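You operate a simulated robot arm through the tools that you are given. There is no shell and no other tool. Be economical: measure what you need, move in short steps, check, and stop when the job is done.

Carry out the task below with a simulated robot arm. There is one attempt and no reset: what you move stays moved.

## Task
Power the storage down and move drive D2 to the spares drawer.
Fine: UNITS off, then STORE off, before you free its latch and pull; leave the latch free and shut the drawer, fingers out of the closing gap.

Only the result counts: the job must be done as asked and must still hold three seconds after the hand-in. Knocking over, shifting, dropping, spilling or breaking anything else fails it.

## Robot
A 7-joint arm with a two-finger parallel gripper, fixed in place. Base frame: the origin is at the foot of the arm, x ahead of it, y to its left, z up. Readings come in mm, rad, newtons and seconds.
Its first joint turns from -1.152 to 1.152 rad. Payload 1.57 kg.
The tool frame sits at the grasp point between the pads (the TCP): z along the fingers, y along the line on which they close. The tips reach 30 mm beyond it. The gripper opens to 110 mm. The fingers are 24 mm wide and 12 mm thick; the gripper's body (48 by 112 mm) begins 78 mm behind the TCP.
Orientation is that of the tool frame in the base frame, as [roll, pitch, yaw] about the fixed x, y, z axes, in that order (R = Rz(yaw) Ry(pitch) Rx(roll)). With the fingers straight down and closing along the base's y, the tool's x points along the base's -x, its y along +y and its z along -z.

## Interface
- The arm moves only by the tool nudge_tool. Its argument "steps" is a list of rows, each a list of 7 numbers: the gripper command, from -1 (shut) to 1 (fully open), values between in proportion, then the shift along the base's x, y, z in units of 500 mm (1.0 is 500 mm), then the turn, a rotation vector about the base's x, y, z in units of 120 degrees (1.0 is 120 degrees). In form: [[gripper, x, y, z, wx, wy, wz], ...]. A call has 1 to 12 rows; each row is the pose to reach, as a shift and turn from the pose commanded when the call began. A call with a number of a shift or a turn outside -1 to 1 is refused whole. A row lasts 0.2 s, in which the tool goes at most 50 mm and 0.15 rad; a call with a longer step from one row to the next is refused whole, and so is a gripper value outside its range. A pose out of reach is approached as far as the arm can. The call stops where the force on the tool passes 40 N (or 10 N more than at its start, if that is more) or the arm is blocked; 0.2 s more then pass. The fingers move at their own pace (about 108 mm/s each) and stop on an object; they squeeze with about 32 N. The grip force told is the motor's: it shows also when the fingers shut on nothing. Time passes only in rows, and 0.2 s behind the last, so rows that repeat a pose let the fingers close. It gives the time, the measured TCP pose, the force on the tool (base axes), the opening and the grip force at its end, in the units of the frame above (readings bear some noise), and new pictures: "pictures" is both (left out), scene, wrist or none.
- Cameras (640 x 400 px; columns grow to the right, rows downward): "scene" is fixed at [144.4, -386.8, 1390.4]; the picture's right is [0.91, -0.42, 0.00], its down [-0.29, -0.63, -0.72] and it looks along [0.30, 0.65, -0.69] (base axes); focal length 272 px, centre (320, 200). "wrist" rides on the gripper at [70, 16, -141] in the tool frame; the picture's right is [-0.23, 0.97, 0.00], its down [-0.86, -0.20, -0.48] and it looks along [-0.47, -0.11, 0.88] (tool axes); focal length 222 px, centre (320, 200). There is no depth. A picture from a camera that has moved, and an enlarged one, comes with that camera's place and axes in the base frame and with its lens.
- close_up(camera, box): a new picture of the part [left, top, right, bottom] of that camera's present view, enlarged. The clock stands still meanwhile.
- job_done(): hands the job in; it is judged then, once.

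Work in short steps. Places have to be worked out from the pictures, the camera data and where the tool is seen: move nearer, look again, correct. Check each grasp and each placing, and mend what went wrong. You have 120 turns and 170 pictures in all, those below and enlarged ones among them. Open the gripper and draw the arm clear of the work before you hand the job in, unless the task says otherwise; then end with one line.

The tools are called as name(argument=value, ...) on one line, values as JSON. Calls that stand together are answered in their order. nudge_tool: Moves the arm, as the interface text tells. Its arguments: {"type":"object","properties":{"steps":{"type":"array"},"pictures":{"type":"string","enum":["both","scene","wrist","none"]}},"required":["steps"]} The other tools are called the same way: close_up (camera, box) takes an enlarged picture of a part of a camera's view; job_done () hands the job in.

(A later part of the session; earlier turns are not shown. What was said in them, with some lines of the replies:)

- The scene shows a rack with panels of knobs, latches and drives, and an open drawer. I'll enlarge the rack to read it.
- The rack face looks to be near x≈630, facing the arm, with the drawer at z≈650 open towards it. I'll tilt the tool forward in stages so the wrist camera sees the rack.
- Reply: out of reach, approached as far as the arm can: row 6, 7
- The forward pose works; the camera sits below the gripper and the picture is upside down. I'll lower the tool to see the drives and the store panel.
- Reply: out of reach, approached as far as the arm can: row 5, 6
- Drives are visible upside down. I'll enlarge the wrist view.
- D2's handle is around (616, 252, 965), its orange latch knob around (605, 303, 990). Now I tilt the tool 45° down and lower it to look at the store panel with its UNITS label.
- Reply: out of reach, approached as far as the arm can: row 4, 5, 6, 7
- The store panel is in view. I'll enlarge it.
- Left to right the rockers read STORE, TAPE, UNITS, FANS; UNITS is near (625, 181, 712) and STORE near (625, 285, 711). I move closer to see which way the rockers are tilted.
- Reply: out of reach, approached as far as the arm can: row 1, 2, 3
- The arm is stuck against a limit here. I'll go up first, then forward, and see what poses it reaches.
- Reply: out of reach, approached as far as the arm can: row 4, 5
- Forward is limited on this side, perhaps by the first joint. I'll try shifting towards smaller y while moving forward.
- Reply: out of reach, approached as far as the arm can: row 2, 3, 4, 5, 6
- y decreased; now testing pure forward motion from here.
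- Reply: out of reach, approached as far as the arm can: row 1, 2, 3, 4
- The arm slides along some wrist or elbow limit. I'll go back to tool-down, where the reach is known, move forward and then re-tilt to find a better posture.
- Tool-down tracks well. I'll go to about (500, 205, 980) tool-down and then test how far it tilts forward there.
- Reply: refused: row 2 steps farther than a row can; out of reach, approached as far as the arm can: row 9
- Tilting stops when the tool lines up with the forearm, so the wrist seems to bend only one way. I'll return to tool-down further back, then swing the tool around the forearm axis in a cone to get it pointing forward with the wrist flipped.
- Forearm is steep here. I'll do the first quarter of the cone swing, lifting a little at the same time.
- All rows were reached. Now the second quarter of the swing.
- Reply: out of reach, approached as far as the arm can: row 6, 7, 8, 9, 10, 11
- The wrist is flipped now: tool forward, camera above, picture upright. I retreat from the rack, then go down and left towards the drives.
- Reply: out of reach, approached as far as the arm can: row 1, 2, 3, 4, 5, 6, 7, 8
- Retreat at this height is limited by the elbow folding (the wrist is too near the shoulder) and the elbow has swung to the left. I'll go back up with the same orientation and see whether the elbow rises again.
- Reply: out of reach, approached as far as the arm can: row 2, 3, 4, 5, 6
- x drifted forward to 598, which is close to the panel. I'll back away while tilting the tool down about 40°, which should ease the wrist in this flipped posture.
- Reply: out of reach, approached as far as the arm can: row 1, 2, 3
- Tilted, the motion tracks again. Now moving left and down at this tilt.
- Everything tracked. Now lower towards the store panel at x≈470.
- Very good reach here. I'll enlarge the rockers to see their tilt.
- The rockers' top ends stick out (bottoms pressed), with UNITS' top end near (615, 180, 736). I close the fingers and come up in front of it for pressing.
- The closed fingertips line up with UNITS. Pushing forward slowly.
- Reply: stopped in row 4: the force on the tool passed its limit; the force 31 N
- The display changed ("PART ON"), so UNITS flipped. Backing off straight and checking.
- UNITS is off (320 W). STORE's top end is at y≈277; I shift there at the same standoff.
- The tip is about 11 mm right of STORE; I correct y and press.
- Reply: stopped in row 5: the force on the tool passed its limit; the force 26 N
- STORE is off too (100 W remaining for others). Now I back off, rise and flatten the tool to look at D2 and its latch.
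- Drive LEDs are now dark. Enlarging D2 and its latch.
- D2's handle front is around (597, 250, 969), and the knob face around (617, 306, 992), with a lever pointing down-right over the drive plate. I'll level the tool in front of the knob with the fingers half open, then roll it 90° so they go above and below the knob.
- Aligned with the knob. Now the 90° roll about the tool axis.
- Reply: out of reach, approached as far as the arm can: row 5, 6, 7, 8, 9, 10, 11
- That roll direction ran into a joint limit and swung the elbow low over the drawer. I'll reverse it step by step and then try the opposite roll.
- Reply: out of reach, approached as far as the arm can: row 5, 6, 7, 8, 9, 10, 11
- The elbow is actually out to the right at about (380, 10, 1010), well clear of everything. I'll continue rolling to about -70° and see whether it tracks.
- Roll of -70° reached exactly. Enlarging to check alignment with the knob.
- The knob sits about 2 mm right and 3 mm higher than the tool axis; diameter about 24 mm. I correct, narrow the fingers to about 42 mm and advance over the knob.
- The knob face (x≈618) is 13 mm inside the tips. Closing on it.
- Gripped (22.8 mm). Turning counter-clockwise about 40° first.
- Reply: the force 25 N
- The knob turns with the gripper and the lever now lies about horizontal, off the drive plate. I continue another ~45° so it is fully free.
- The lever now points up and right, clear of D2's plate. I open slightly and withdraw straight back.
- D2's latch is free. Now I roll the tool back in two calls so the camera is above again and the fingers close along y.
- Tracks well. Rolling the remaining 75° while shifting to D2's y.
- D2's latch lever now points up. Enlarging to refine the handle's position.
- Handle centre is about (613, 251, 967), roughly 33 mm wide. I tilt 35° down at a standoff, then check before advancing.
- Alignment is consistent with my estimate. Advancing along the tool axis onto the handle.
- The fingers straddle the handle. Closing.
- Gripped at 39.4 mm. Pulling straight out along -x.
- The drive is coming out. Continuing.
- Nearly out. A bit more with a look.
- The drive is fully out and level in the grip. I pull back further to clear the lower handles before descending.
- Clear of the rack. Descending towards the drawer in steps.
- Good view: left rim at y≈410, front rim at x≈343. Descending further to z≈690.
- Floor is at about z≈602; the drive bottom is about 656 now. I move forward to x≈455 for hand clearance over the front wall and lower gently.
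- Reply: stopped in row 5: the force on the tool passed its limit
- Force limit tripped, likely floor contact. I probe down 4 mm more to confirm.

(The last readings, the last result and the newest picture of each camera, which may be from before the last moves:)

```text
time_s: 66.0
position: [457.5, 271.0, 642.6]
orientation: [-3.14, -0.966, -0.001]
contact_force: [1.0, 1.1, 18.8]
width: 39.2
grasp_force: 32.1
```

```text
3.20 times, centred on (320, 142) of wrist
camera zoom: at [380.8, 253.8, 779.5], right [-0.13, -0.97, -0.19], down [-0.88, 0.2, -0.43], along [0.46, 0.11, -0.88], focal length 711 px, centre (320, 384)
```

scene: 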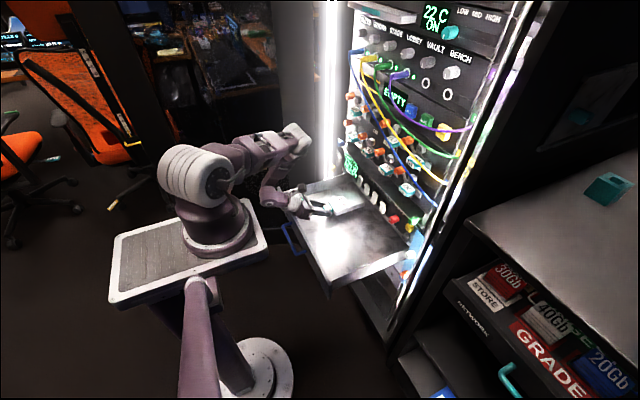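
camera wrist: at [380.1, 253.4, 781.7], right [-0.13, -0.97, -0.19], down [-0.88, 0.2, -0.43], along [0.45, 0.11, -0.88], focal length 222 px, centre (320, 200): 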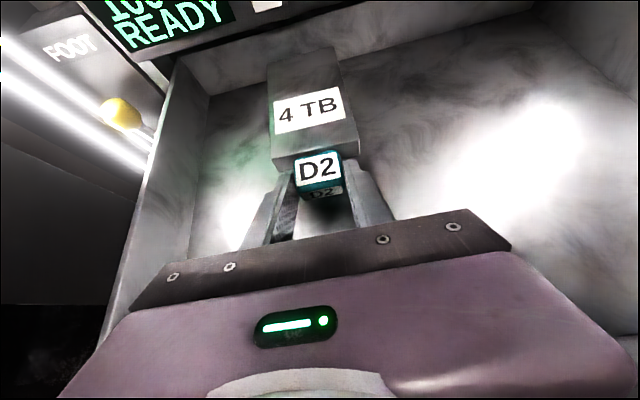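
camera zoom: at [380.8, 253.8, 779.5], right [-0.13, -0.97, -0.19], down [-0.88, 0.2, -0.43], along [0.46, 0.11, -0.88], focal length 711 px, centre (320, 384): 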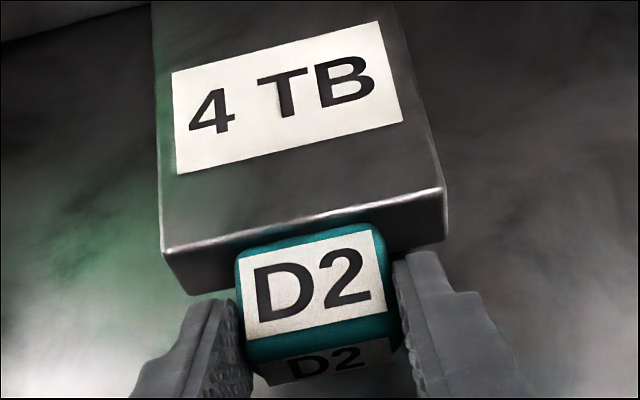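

Supported from below (18.8 N upward). Opening the fingers and backing off along the tool axis.

nudge_tool(steps=[[-0.6, 0, 0, 0.003, 0, 0, 0], [-0.1, 0, 0, 0.003, 0, 0, 0], [-0.1, 0, 0, 0.003, 0, 0, 0], [-0.1, 0, 0, 0.003, 0, 0, 0]], pictures="both")

close_up(camera="scene", box=[240, 150, 400, 250])

```text
time_s: 67.0
position: [455.4, 271.8, 642.0]
orientation: [-3.138, -0.964, -0.001]
contact_force: [-0.5, -1.0, 0.2]
width: 49.7
grasp_force: 0.0
camera wrist: at [380.4, 254.2, 779.8], right [-0.13, -0.97, -0.19], down [-0.88, 0.2, -0.43], along [0.46, 0.11, -0.88], focal length 222 px, centre (320, 200)
```

scene: 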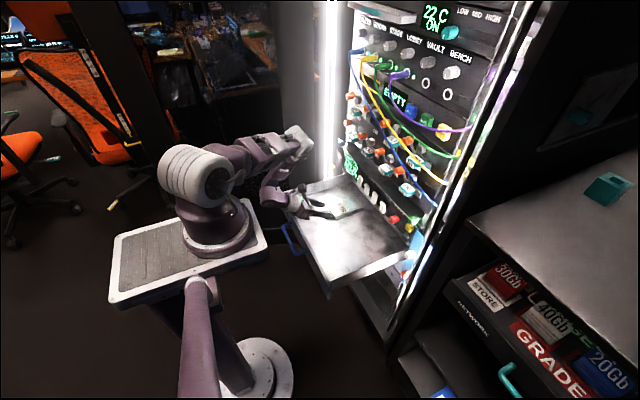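
wrist: 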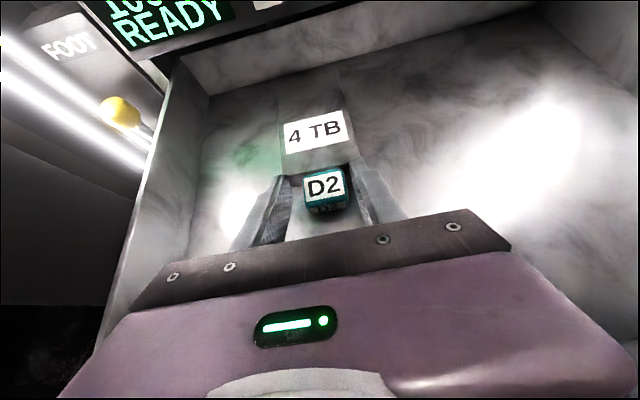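

```text
4.00 times, centred on (320, 200) of scene
camera zoom: at [144.4, -386.8, 1390.4], right [0.91, -0.42, 0.0], down [-0.29, -0.63, -0.72], along [0.3, 0.65, -0.69], focal length 1087 px, centre (320, 200)
```

zoom: 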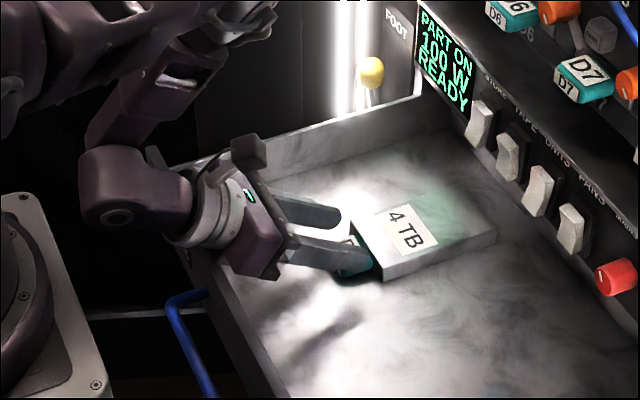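

The drive lies on the drawer floor, released. I lift straight up out of the drawer.

nudge_tool(steps=[[-0.1, 0, 0, 0.03, 0, 0, 0], [-0.1, 0, 0, 0.08, 0, 0, 0], [-0.1, 0, 0, 0.16, 0, 0, 0], [-0.1, 0, 0, 0.24, 0, 0, 0], [-0.1, -0.04, 0.03, 0.3, 0, 0.05, 0], [-0.1, -0.1, 0.06, 0.34, 0, 0.11, 0], [-0.6, -0.16, 0.09, 0.34, 0, 0.18, 0], [-1, -0.22, 0.12, 0.34, 0, 0.25, 0]], pictures="both")

```text
time_s: 68.8
position: [349.8, 331.0, 811.4]
orientation: [-3.14, -0.438, 0.0]
contact_force: [0.7, 0.8, 0.0]
width: 0.6
grasp_force: 21.4
camera wrist: at [353.3, 313.5, 968.6], right [-0.21, -0.97, -0.1], down [-0.98, 0.2, 0.07], along [-0.05, 0.11, -0.99], focal length 222 px, centre (320, 200)
```

scene: 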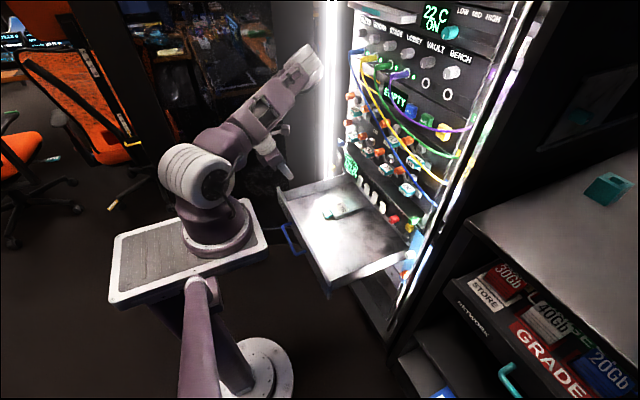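
wrist: 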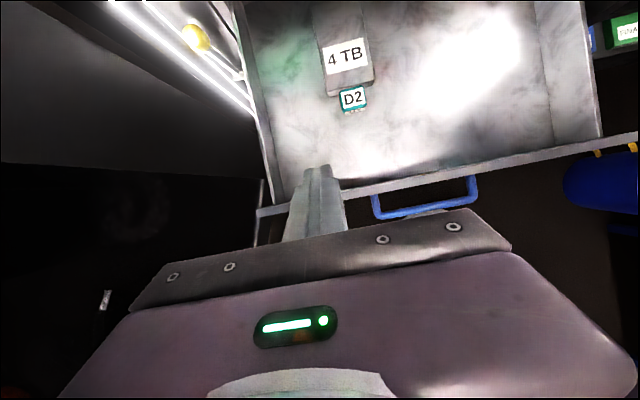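

The drawer front's outer face is at x≈340, handle spanning y≈125–273. I move behind the front (x≈285) at y≈325 and lower outside it.

nudge_tool(steps=[[-1, -0.07, -0.005, 0, 0, 0, 0], [-1, -0.14, -0.01, -0.02, 0, 0, 0], [-1, -0.14, -0.01, -0.1, 0, 0, 0], [-1, -0.14, -0.01, -0.18, 0, 0, 0], [-1, -0.14, -0.01, -0.25, 0, 0, 0], [-1, -0.14, -0.01, -0.31, 0, 0, 0]], pictures="both")

```text
time_s: 70.2
position: [278.1, 322.6, 659.2]
orientation: [3.141, -0.442, 0.001]
contact_force: [0.3, 0.6, -0.9]
width: 0.2
grasp_force: 21.5
camera wrist: at [281.1, 306.5, 816.1], right [-0.21, -0.97, -0.1], down [-0.98, 0.2, 0.07], along [-0.05, 0.11, -0.99], focal length 222 px, centre (320, 200)
```

scene: 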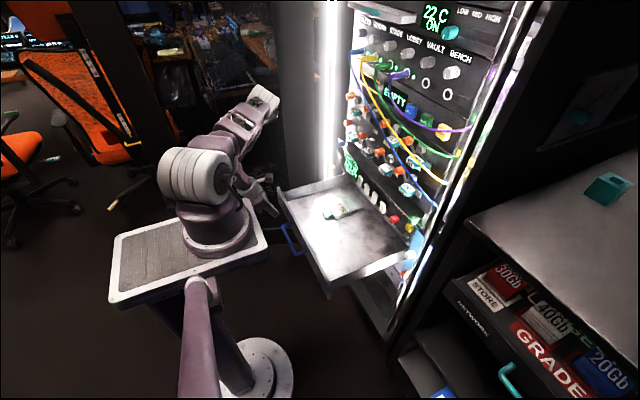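
wrist: 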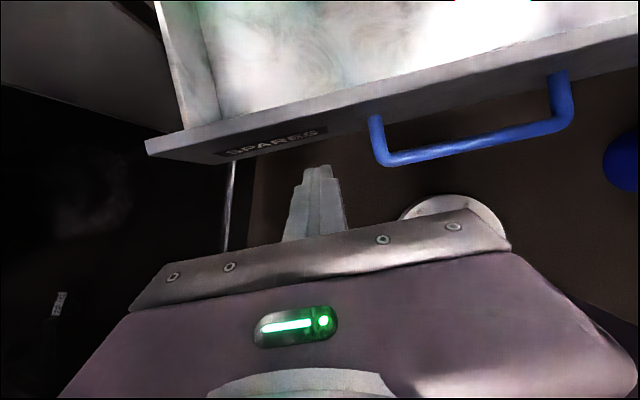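

"SPARES" label confirmed. I push the front slowly along +x.

nudge_tool(steps=[[-1, 0.02, 0, -0.015, 0, 0, 0], [-1, 0.05, 0, -0.015, 0, 0, 0], [-1, 0.07, 0, -0.015, 0, 0, 0], [-1, 0.09, 0, -0.015, 0, 0, 0], [-1, 0.11, 0, -0.015, 0, 0, 0], [-1, 0.13, 0, -0.015, 0, 0, 0], [-1, 0.15, 0, -0.015, 0, 0, 0], [-1, 0.17, 0, -0.015, 0, 0, 0], [-1, 0.19, 0, -0.015, 0, 0, 0]], pictures="both")

```text
time_s: 72.2
position: [371.7, 326.9, 649.7]
orientation: [3.141, -0.441, 0.0]
contact_force: [0.1, -0.4, 0.0]
width: 0.3
grasp_force: 21.5
camera wrist: at [374.7, 309.4, 806.6], right [-0.2, -0.97, -0.1], down [-0.98, 0.2, 0.07], along [-0.05, 0.11, -0.99], focal length 222 px, centre (320, 200)
```

scene: 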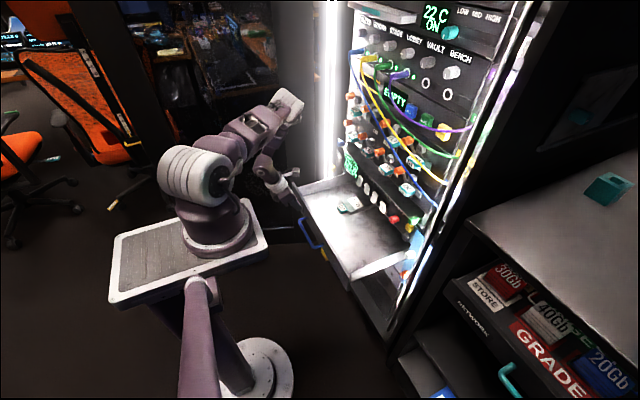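
wrist: 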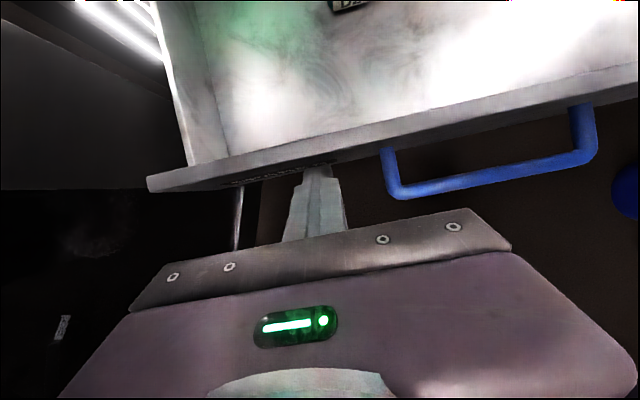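

The drawer is closing smoothly with the drive moving along. Continuing, flattening the tilt a little so the hand stays away from the panel.

nudge_tool(steps=[[-1, 0.02, 0, 0, 0, -0.015, 0], [-1, 0.04, 0, -0.002, 0, -0.03, 0], [-1, 0.06, -0.002, -0.004, 0, -0.045, 0], [-1, 0.08, -0.006, -0.006, 0, -0.06, 0], [-1, 0.1, -0.01, -0.008, 0, -0.075, 0], [-1, 0.12, -0.014, -0.01, 0, -0.09, 0], [-1, 0.14, -0.018, -0.012, 0, -0.105, 0], [-1, 0.16, -0.022, -0.014, 0, -0.12, 0], [-1, 0.18, -0.026, -0.016, 0, -0.135, 0], [-1, 0.2, -0.03, -0.016, 0, -0.15, 0]], pictures="both")

```text
time_s: 74.3
position: [472.2, 310.2, 642.0]
orientation: [-3.141, -0.756, 0.0]
contact_force: [-0.3, 0.5, 0.6]
width: 0.0
grasp_force: 21.0
camera wrist: at [426.2, 292.7, 792.7], right [-0.17, -0.97, -0.16], down [-0.95, 0.2, -0.24], along [0.26, 0.11, -0.96], focal length 222 px, centre (320, 200)
```

scene: 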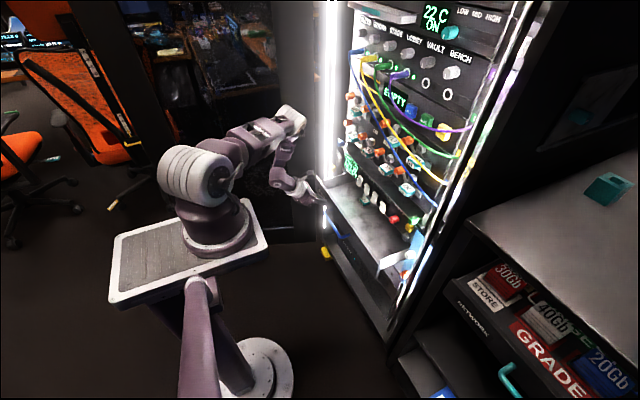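
wrist: 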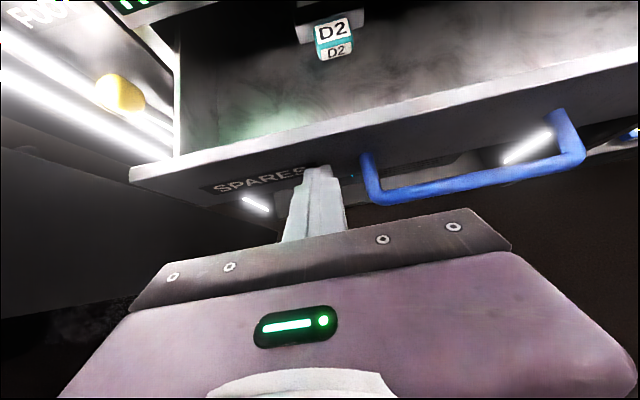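

Continuing to push.

nudge_tool(steps=[[-1, 0.02, 0, 0, 0, 0, 0], [-1, 0.04, 0, 0, 0, 0, 0], [-1, 0.06, 0, 0, 0, 0, 0], [-1, 0.08, 0, 0, 0, 0, 0], [-1, 0.1, 0, 0, 0, 0, 0], [-1, 0.12, 0, 0, 0, 0, 0], [-1, 0.14, 0, 0, 0, 0, 0], [-1, 0.16, 0, 0, 0, 0, 0]], pictures="both")

```text
time_s: 76.2
position: [552.2, 311.3, 640.7]
orientation: [-3.139, -0.756, 0.0]
contact_force: [0.1, -1.5, -0.2]
width: 0.0
grasp_force: 21.9
camera wrist: at [505.9, 293.7, 791.5], right [-0.17, -0.97, -0.16], down [-0.95, 0.2, -0.24], along [0.26, 0.11, -0.96], focal length 222 px, centre (320, 200)
```

scene: 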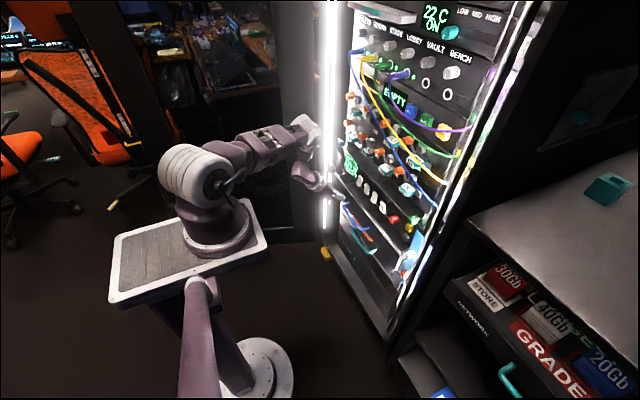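
wrist: 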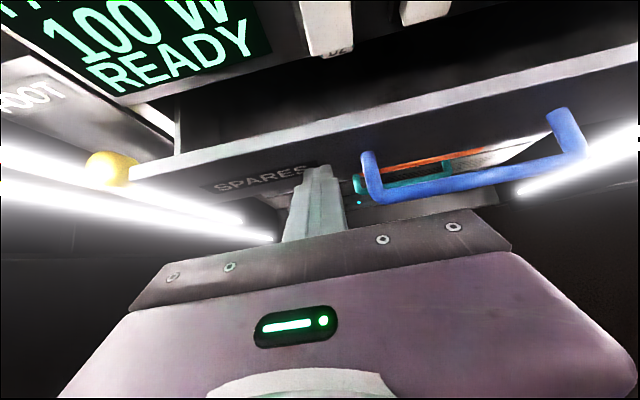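

Nearly shut. Pushing the remainder slowly until it stops.

nudge_tool(steps=[[-1, 0.015, 0, 0, 0, 0, 0], [-1, 0.03, 0, 0, 0, 0, 0], [-1, 0.045, 0, 0, 0, 0, 0], [-1, 0.06, 0, 0, 0, 0, 0], [-1, 0.075, 0, 0, 0, 0, 0], [-1, 0.09, 0, 0, 0, 0, 0]], pictures="both")

```text
time_s: 77.5
position: [596.1, 311.9, 643.1]
orientation: [3.141, -0.755, 0.0]
contact_force: [-1.4, 0.1, 0.9]
width: 0.3
grasp_force: 20.9
camera wrist: at [550.4, 294.4, 792.6], right [-0.16, -0.97, -0.16], down [-0.95, 0.2, -0.24], along [0.26, 0.11, -0.96], focal length 222 px, centre (320, 200)
```

scene: 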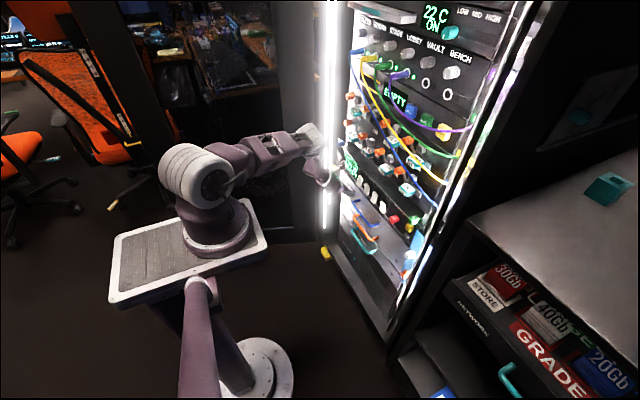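
wrist: 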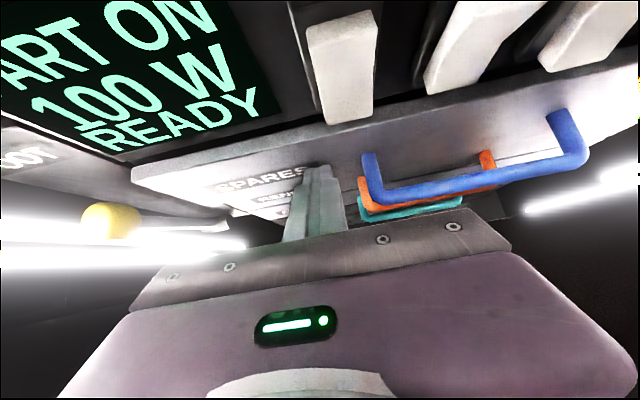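

Almost flush. A final slow push to feel the stop.

nudge_tool(steps=[[-1, 0.008, 0, 0, 0, 0, 0], [-1, 0.016, 0, 0, 0, 0, 0], [-1, 0.024, 0, 0, 0, 0, 0], [-1, 0.032, 0, 0, 0, 0, 0], [-1, 0.04, 0, 0, 0, 0, 0]], pictures="both")

```text
time_s: 78.7
position: [608.5, 313.2, 638.4]
orientation: [-3.14, -0.743, 0.0]
contact_force: [-6.4, -0.4, 2.6]
width: 0.0
grasp_force: 21.5
stopped in row 5: the force on the tool passed its limit (the readings are from after the stop); the commanded pose is now the measured one
camera wrist: at [564.9, 295.3, 789.5], right [-0.16, -0.97, -0.16], down [-0.95, 0.2, -0.23], along [0.25, 0.11, -0.96], focal length 222 px, centre (320, 200)
```

scene: 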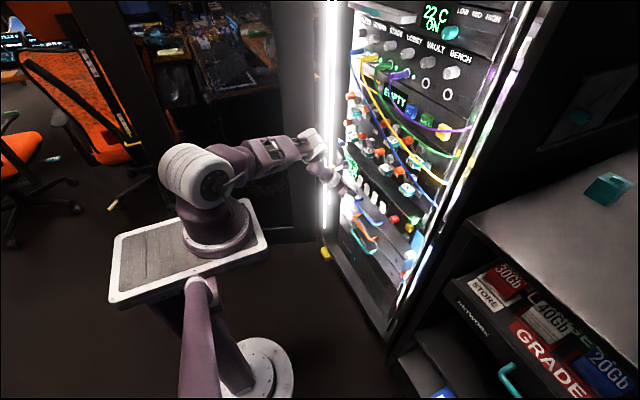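
wrist: 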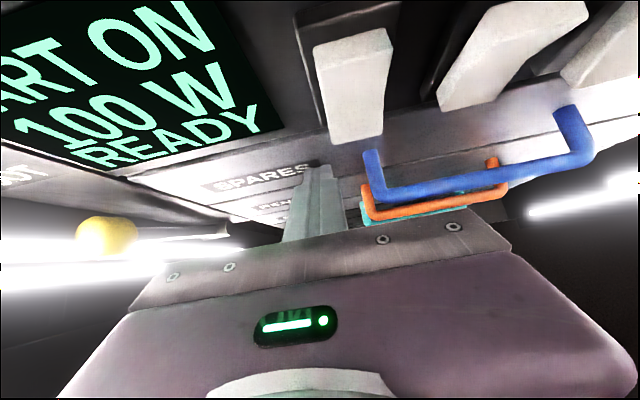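

It hit the stop. Backing off to inspect.

nudge_tool(steps=[[-1, -0.03, 0, 0, 0, 0, 0], [-1, -0.1, 0, 0, 0, 0, 0], [-1, -0.18, 0, 0.03, 0, 0, 0], [-1, -0.26, 0, 0.1, 0, 0, 0], [-1, -0.3, 0, 0.18, 0, -0.03, 0], [-1, -0.34, 0, 0.25, 0, -0.06, 0]], pictures="both")

close_up(camera="scene", box=[320, 150, 440, 270])

close_up(camera="scene", box=[320, 80, 480, 180])

```text
refused: row 4 steps farther than a row can; nothing moved
```

```text
3.33 times, centred on (380, 210) of scene
camera zoom: at [144.3, -386.8, 1390.4], right [0.91, -0.42, 0.0], down [-0.29, -0.63, -0.72], along [0.3, 0.65, -0.69], focal length 906 px, centre (120, 167)
```

zoom: 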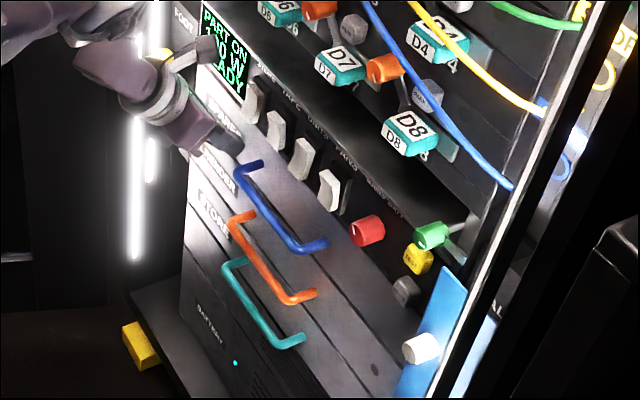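

```text
4.00 times, centred on (400, 130) of scene
camera zoom: at [144.3, -386.8, 1390.4], right [0.91, -0.42, 0.0], down [-0.29, -0.63, -0.72], along [0.3, 0.65, -0.69], focal length 1087 px, centre (0, 480)
```

zoom: 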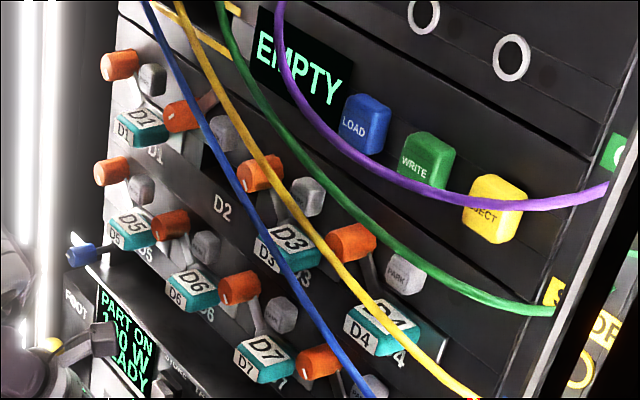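

The drawer looks flush with the others, the D2 bay is empty and its latch is free. Retreating with legal steps.

nudge_tool(steps=[[-1, -0.03, 0, 0, 0, 0, 0], [-1, -0.1, 0, 0, 0, 0, 0], [-1, -0.18, 0, 0.02, 0, 0, 0], [-1, -0.25, 0, 0.07, 0, 0, 0], [-0.5, -0.3, 0, 0.13, 0, 0, 0], [0, -0.32, 0, 0.2, 0, -0.03, 0], [0.5, -0.32, 0, 0.28, 0, -0.06, 0], [1, -0.32, 0, 0.36, 0, -0.06, 0]], pictures="both")

close_up(camera="scene", box=[320, 150, 440, 225])

close_up(camera="wrist", box=[160, 60, 480, 260])

```text
time_s: 80.5
position: [452.4, 312.0, 819.6]
orientation: [-3.14, -0.871, 0.0]
contact_force: [0.1, -0.1, 1.0]
width: 110.1
grasp_force: 0.0
camera wrist: at [388.5, 294.6, 963.5], right [-0.14, -0.97, -0.17], down [-0.92, 0.2, -0.34], along [0.37, 0.11, -0.92], focal length 222 px, centre (320, 200)
```

scene: 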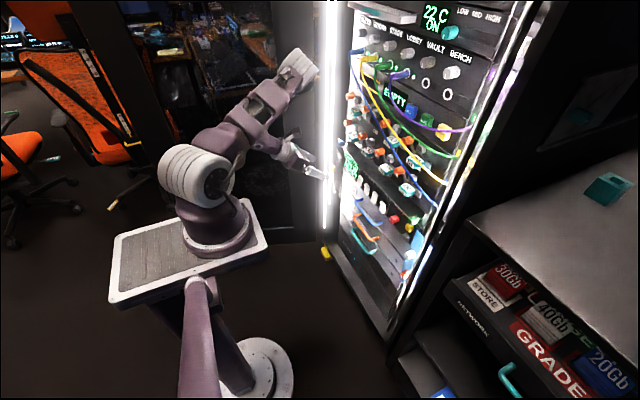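
wrist: 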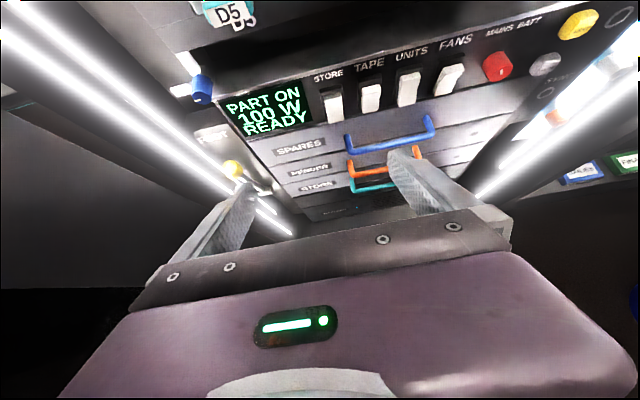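

```text
5.33 times, centred on (380, 188) of scene
camera zoom: at [144.4, -386.8, 1390.4], right [0.91, -0.42, 0.0], down [-0.29, -0.63, -0.72], along [0.3, 0.65, -0.69], focal length 1450 px, centre (0, 267)
```

zoom: 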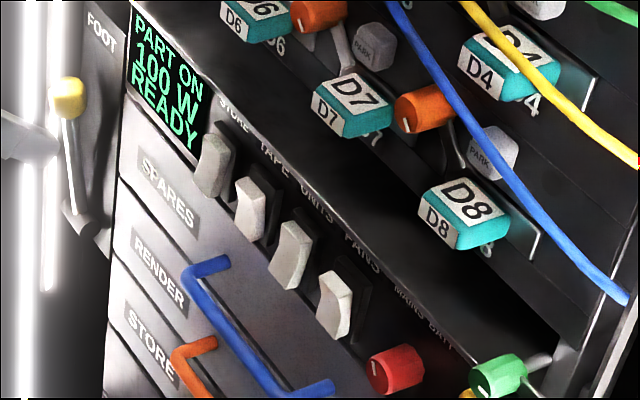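

```text
2.00 times, centred on (320, 160) of wrist
camera zoom: at [388.5, 294.6, 963.5], right [-0.14, -0.97, -0.17], down [-0.92, 0.2, -0.34], along [0.37, 0.11, -0.92], focal length 444 px, centre (320, 280)
```

zoom: 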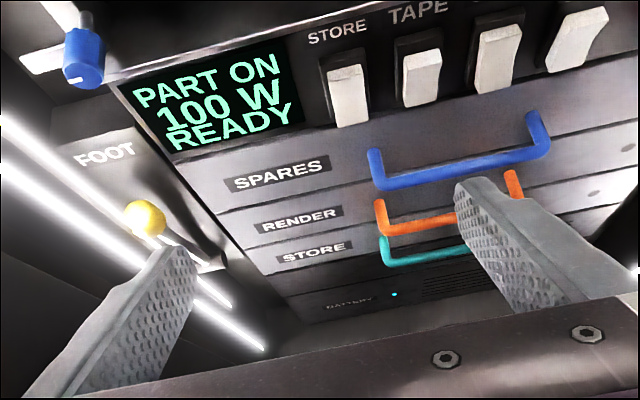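

SPARES is shut flush, with STORE and UNITS off, the D2 bay empty and its latch free. The gripper is open and clear, so I hand in.

job_done()

```text
The job is handed in.
```

I switched UNITS off, then STORE off, then freed D2's latch and pulled the drive. D2 is in the SPARES drawer, which is shut, and its latch is still free. When I released D2 over the drawer floor it dropped a short way, about 20 mm by eye, and settled flat.
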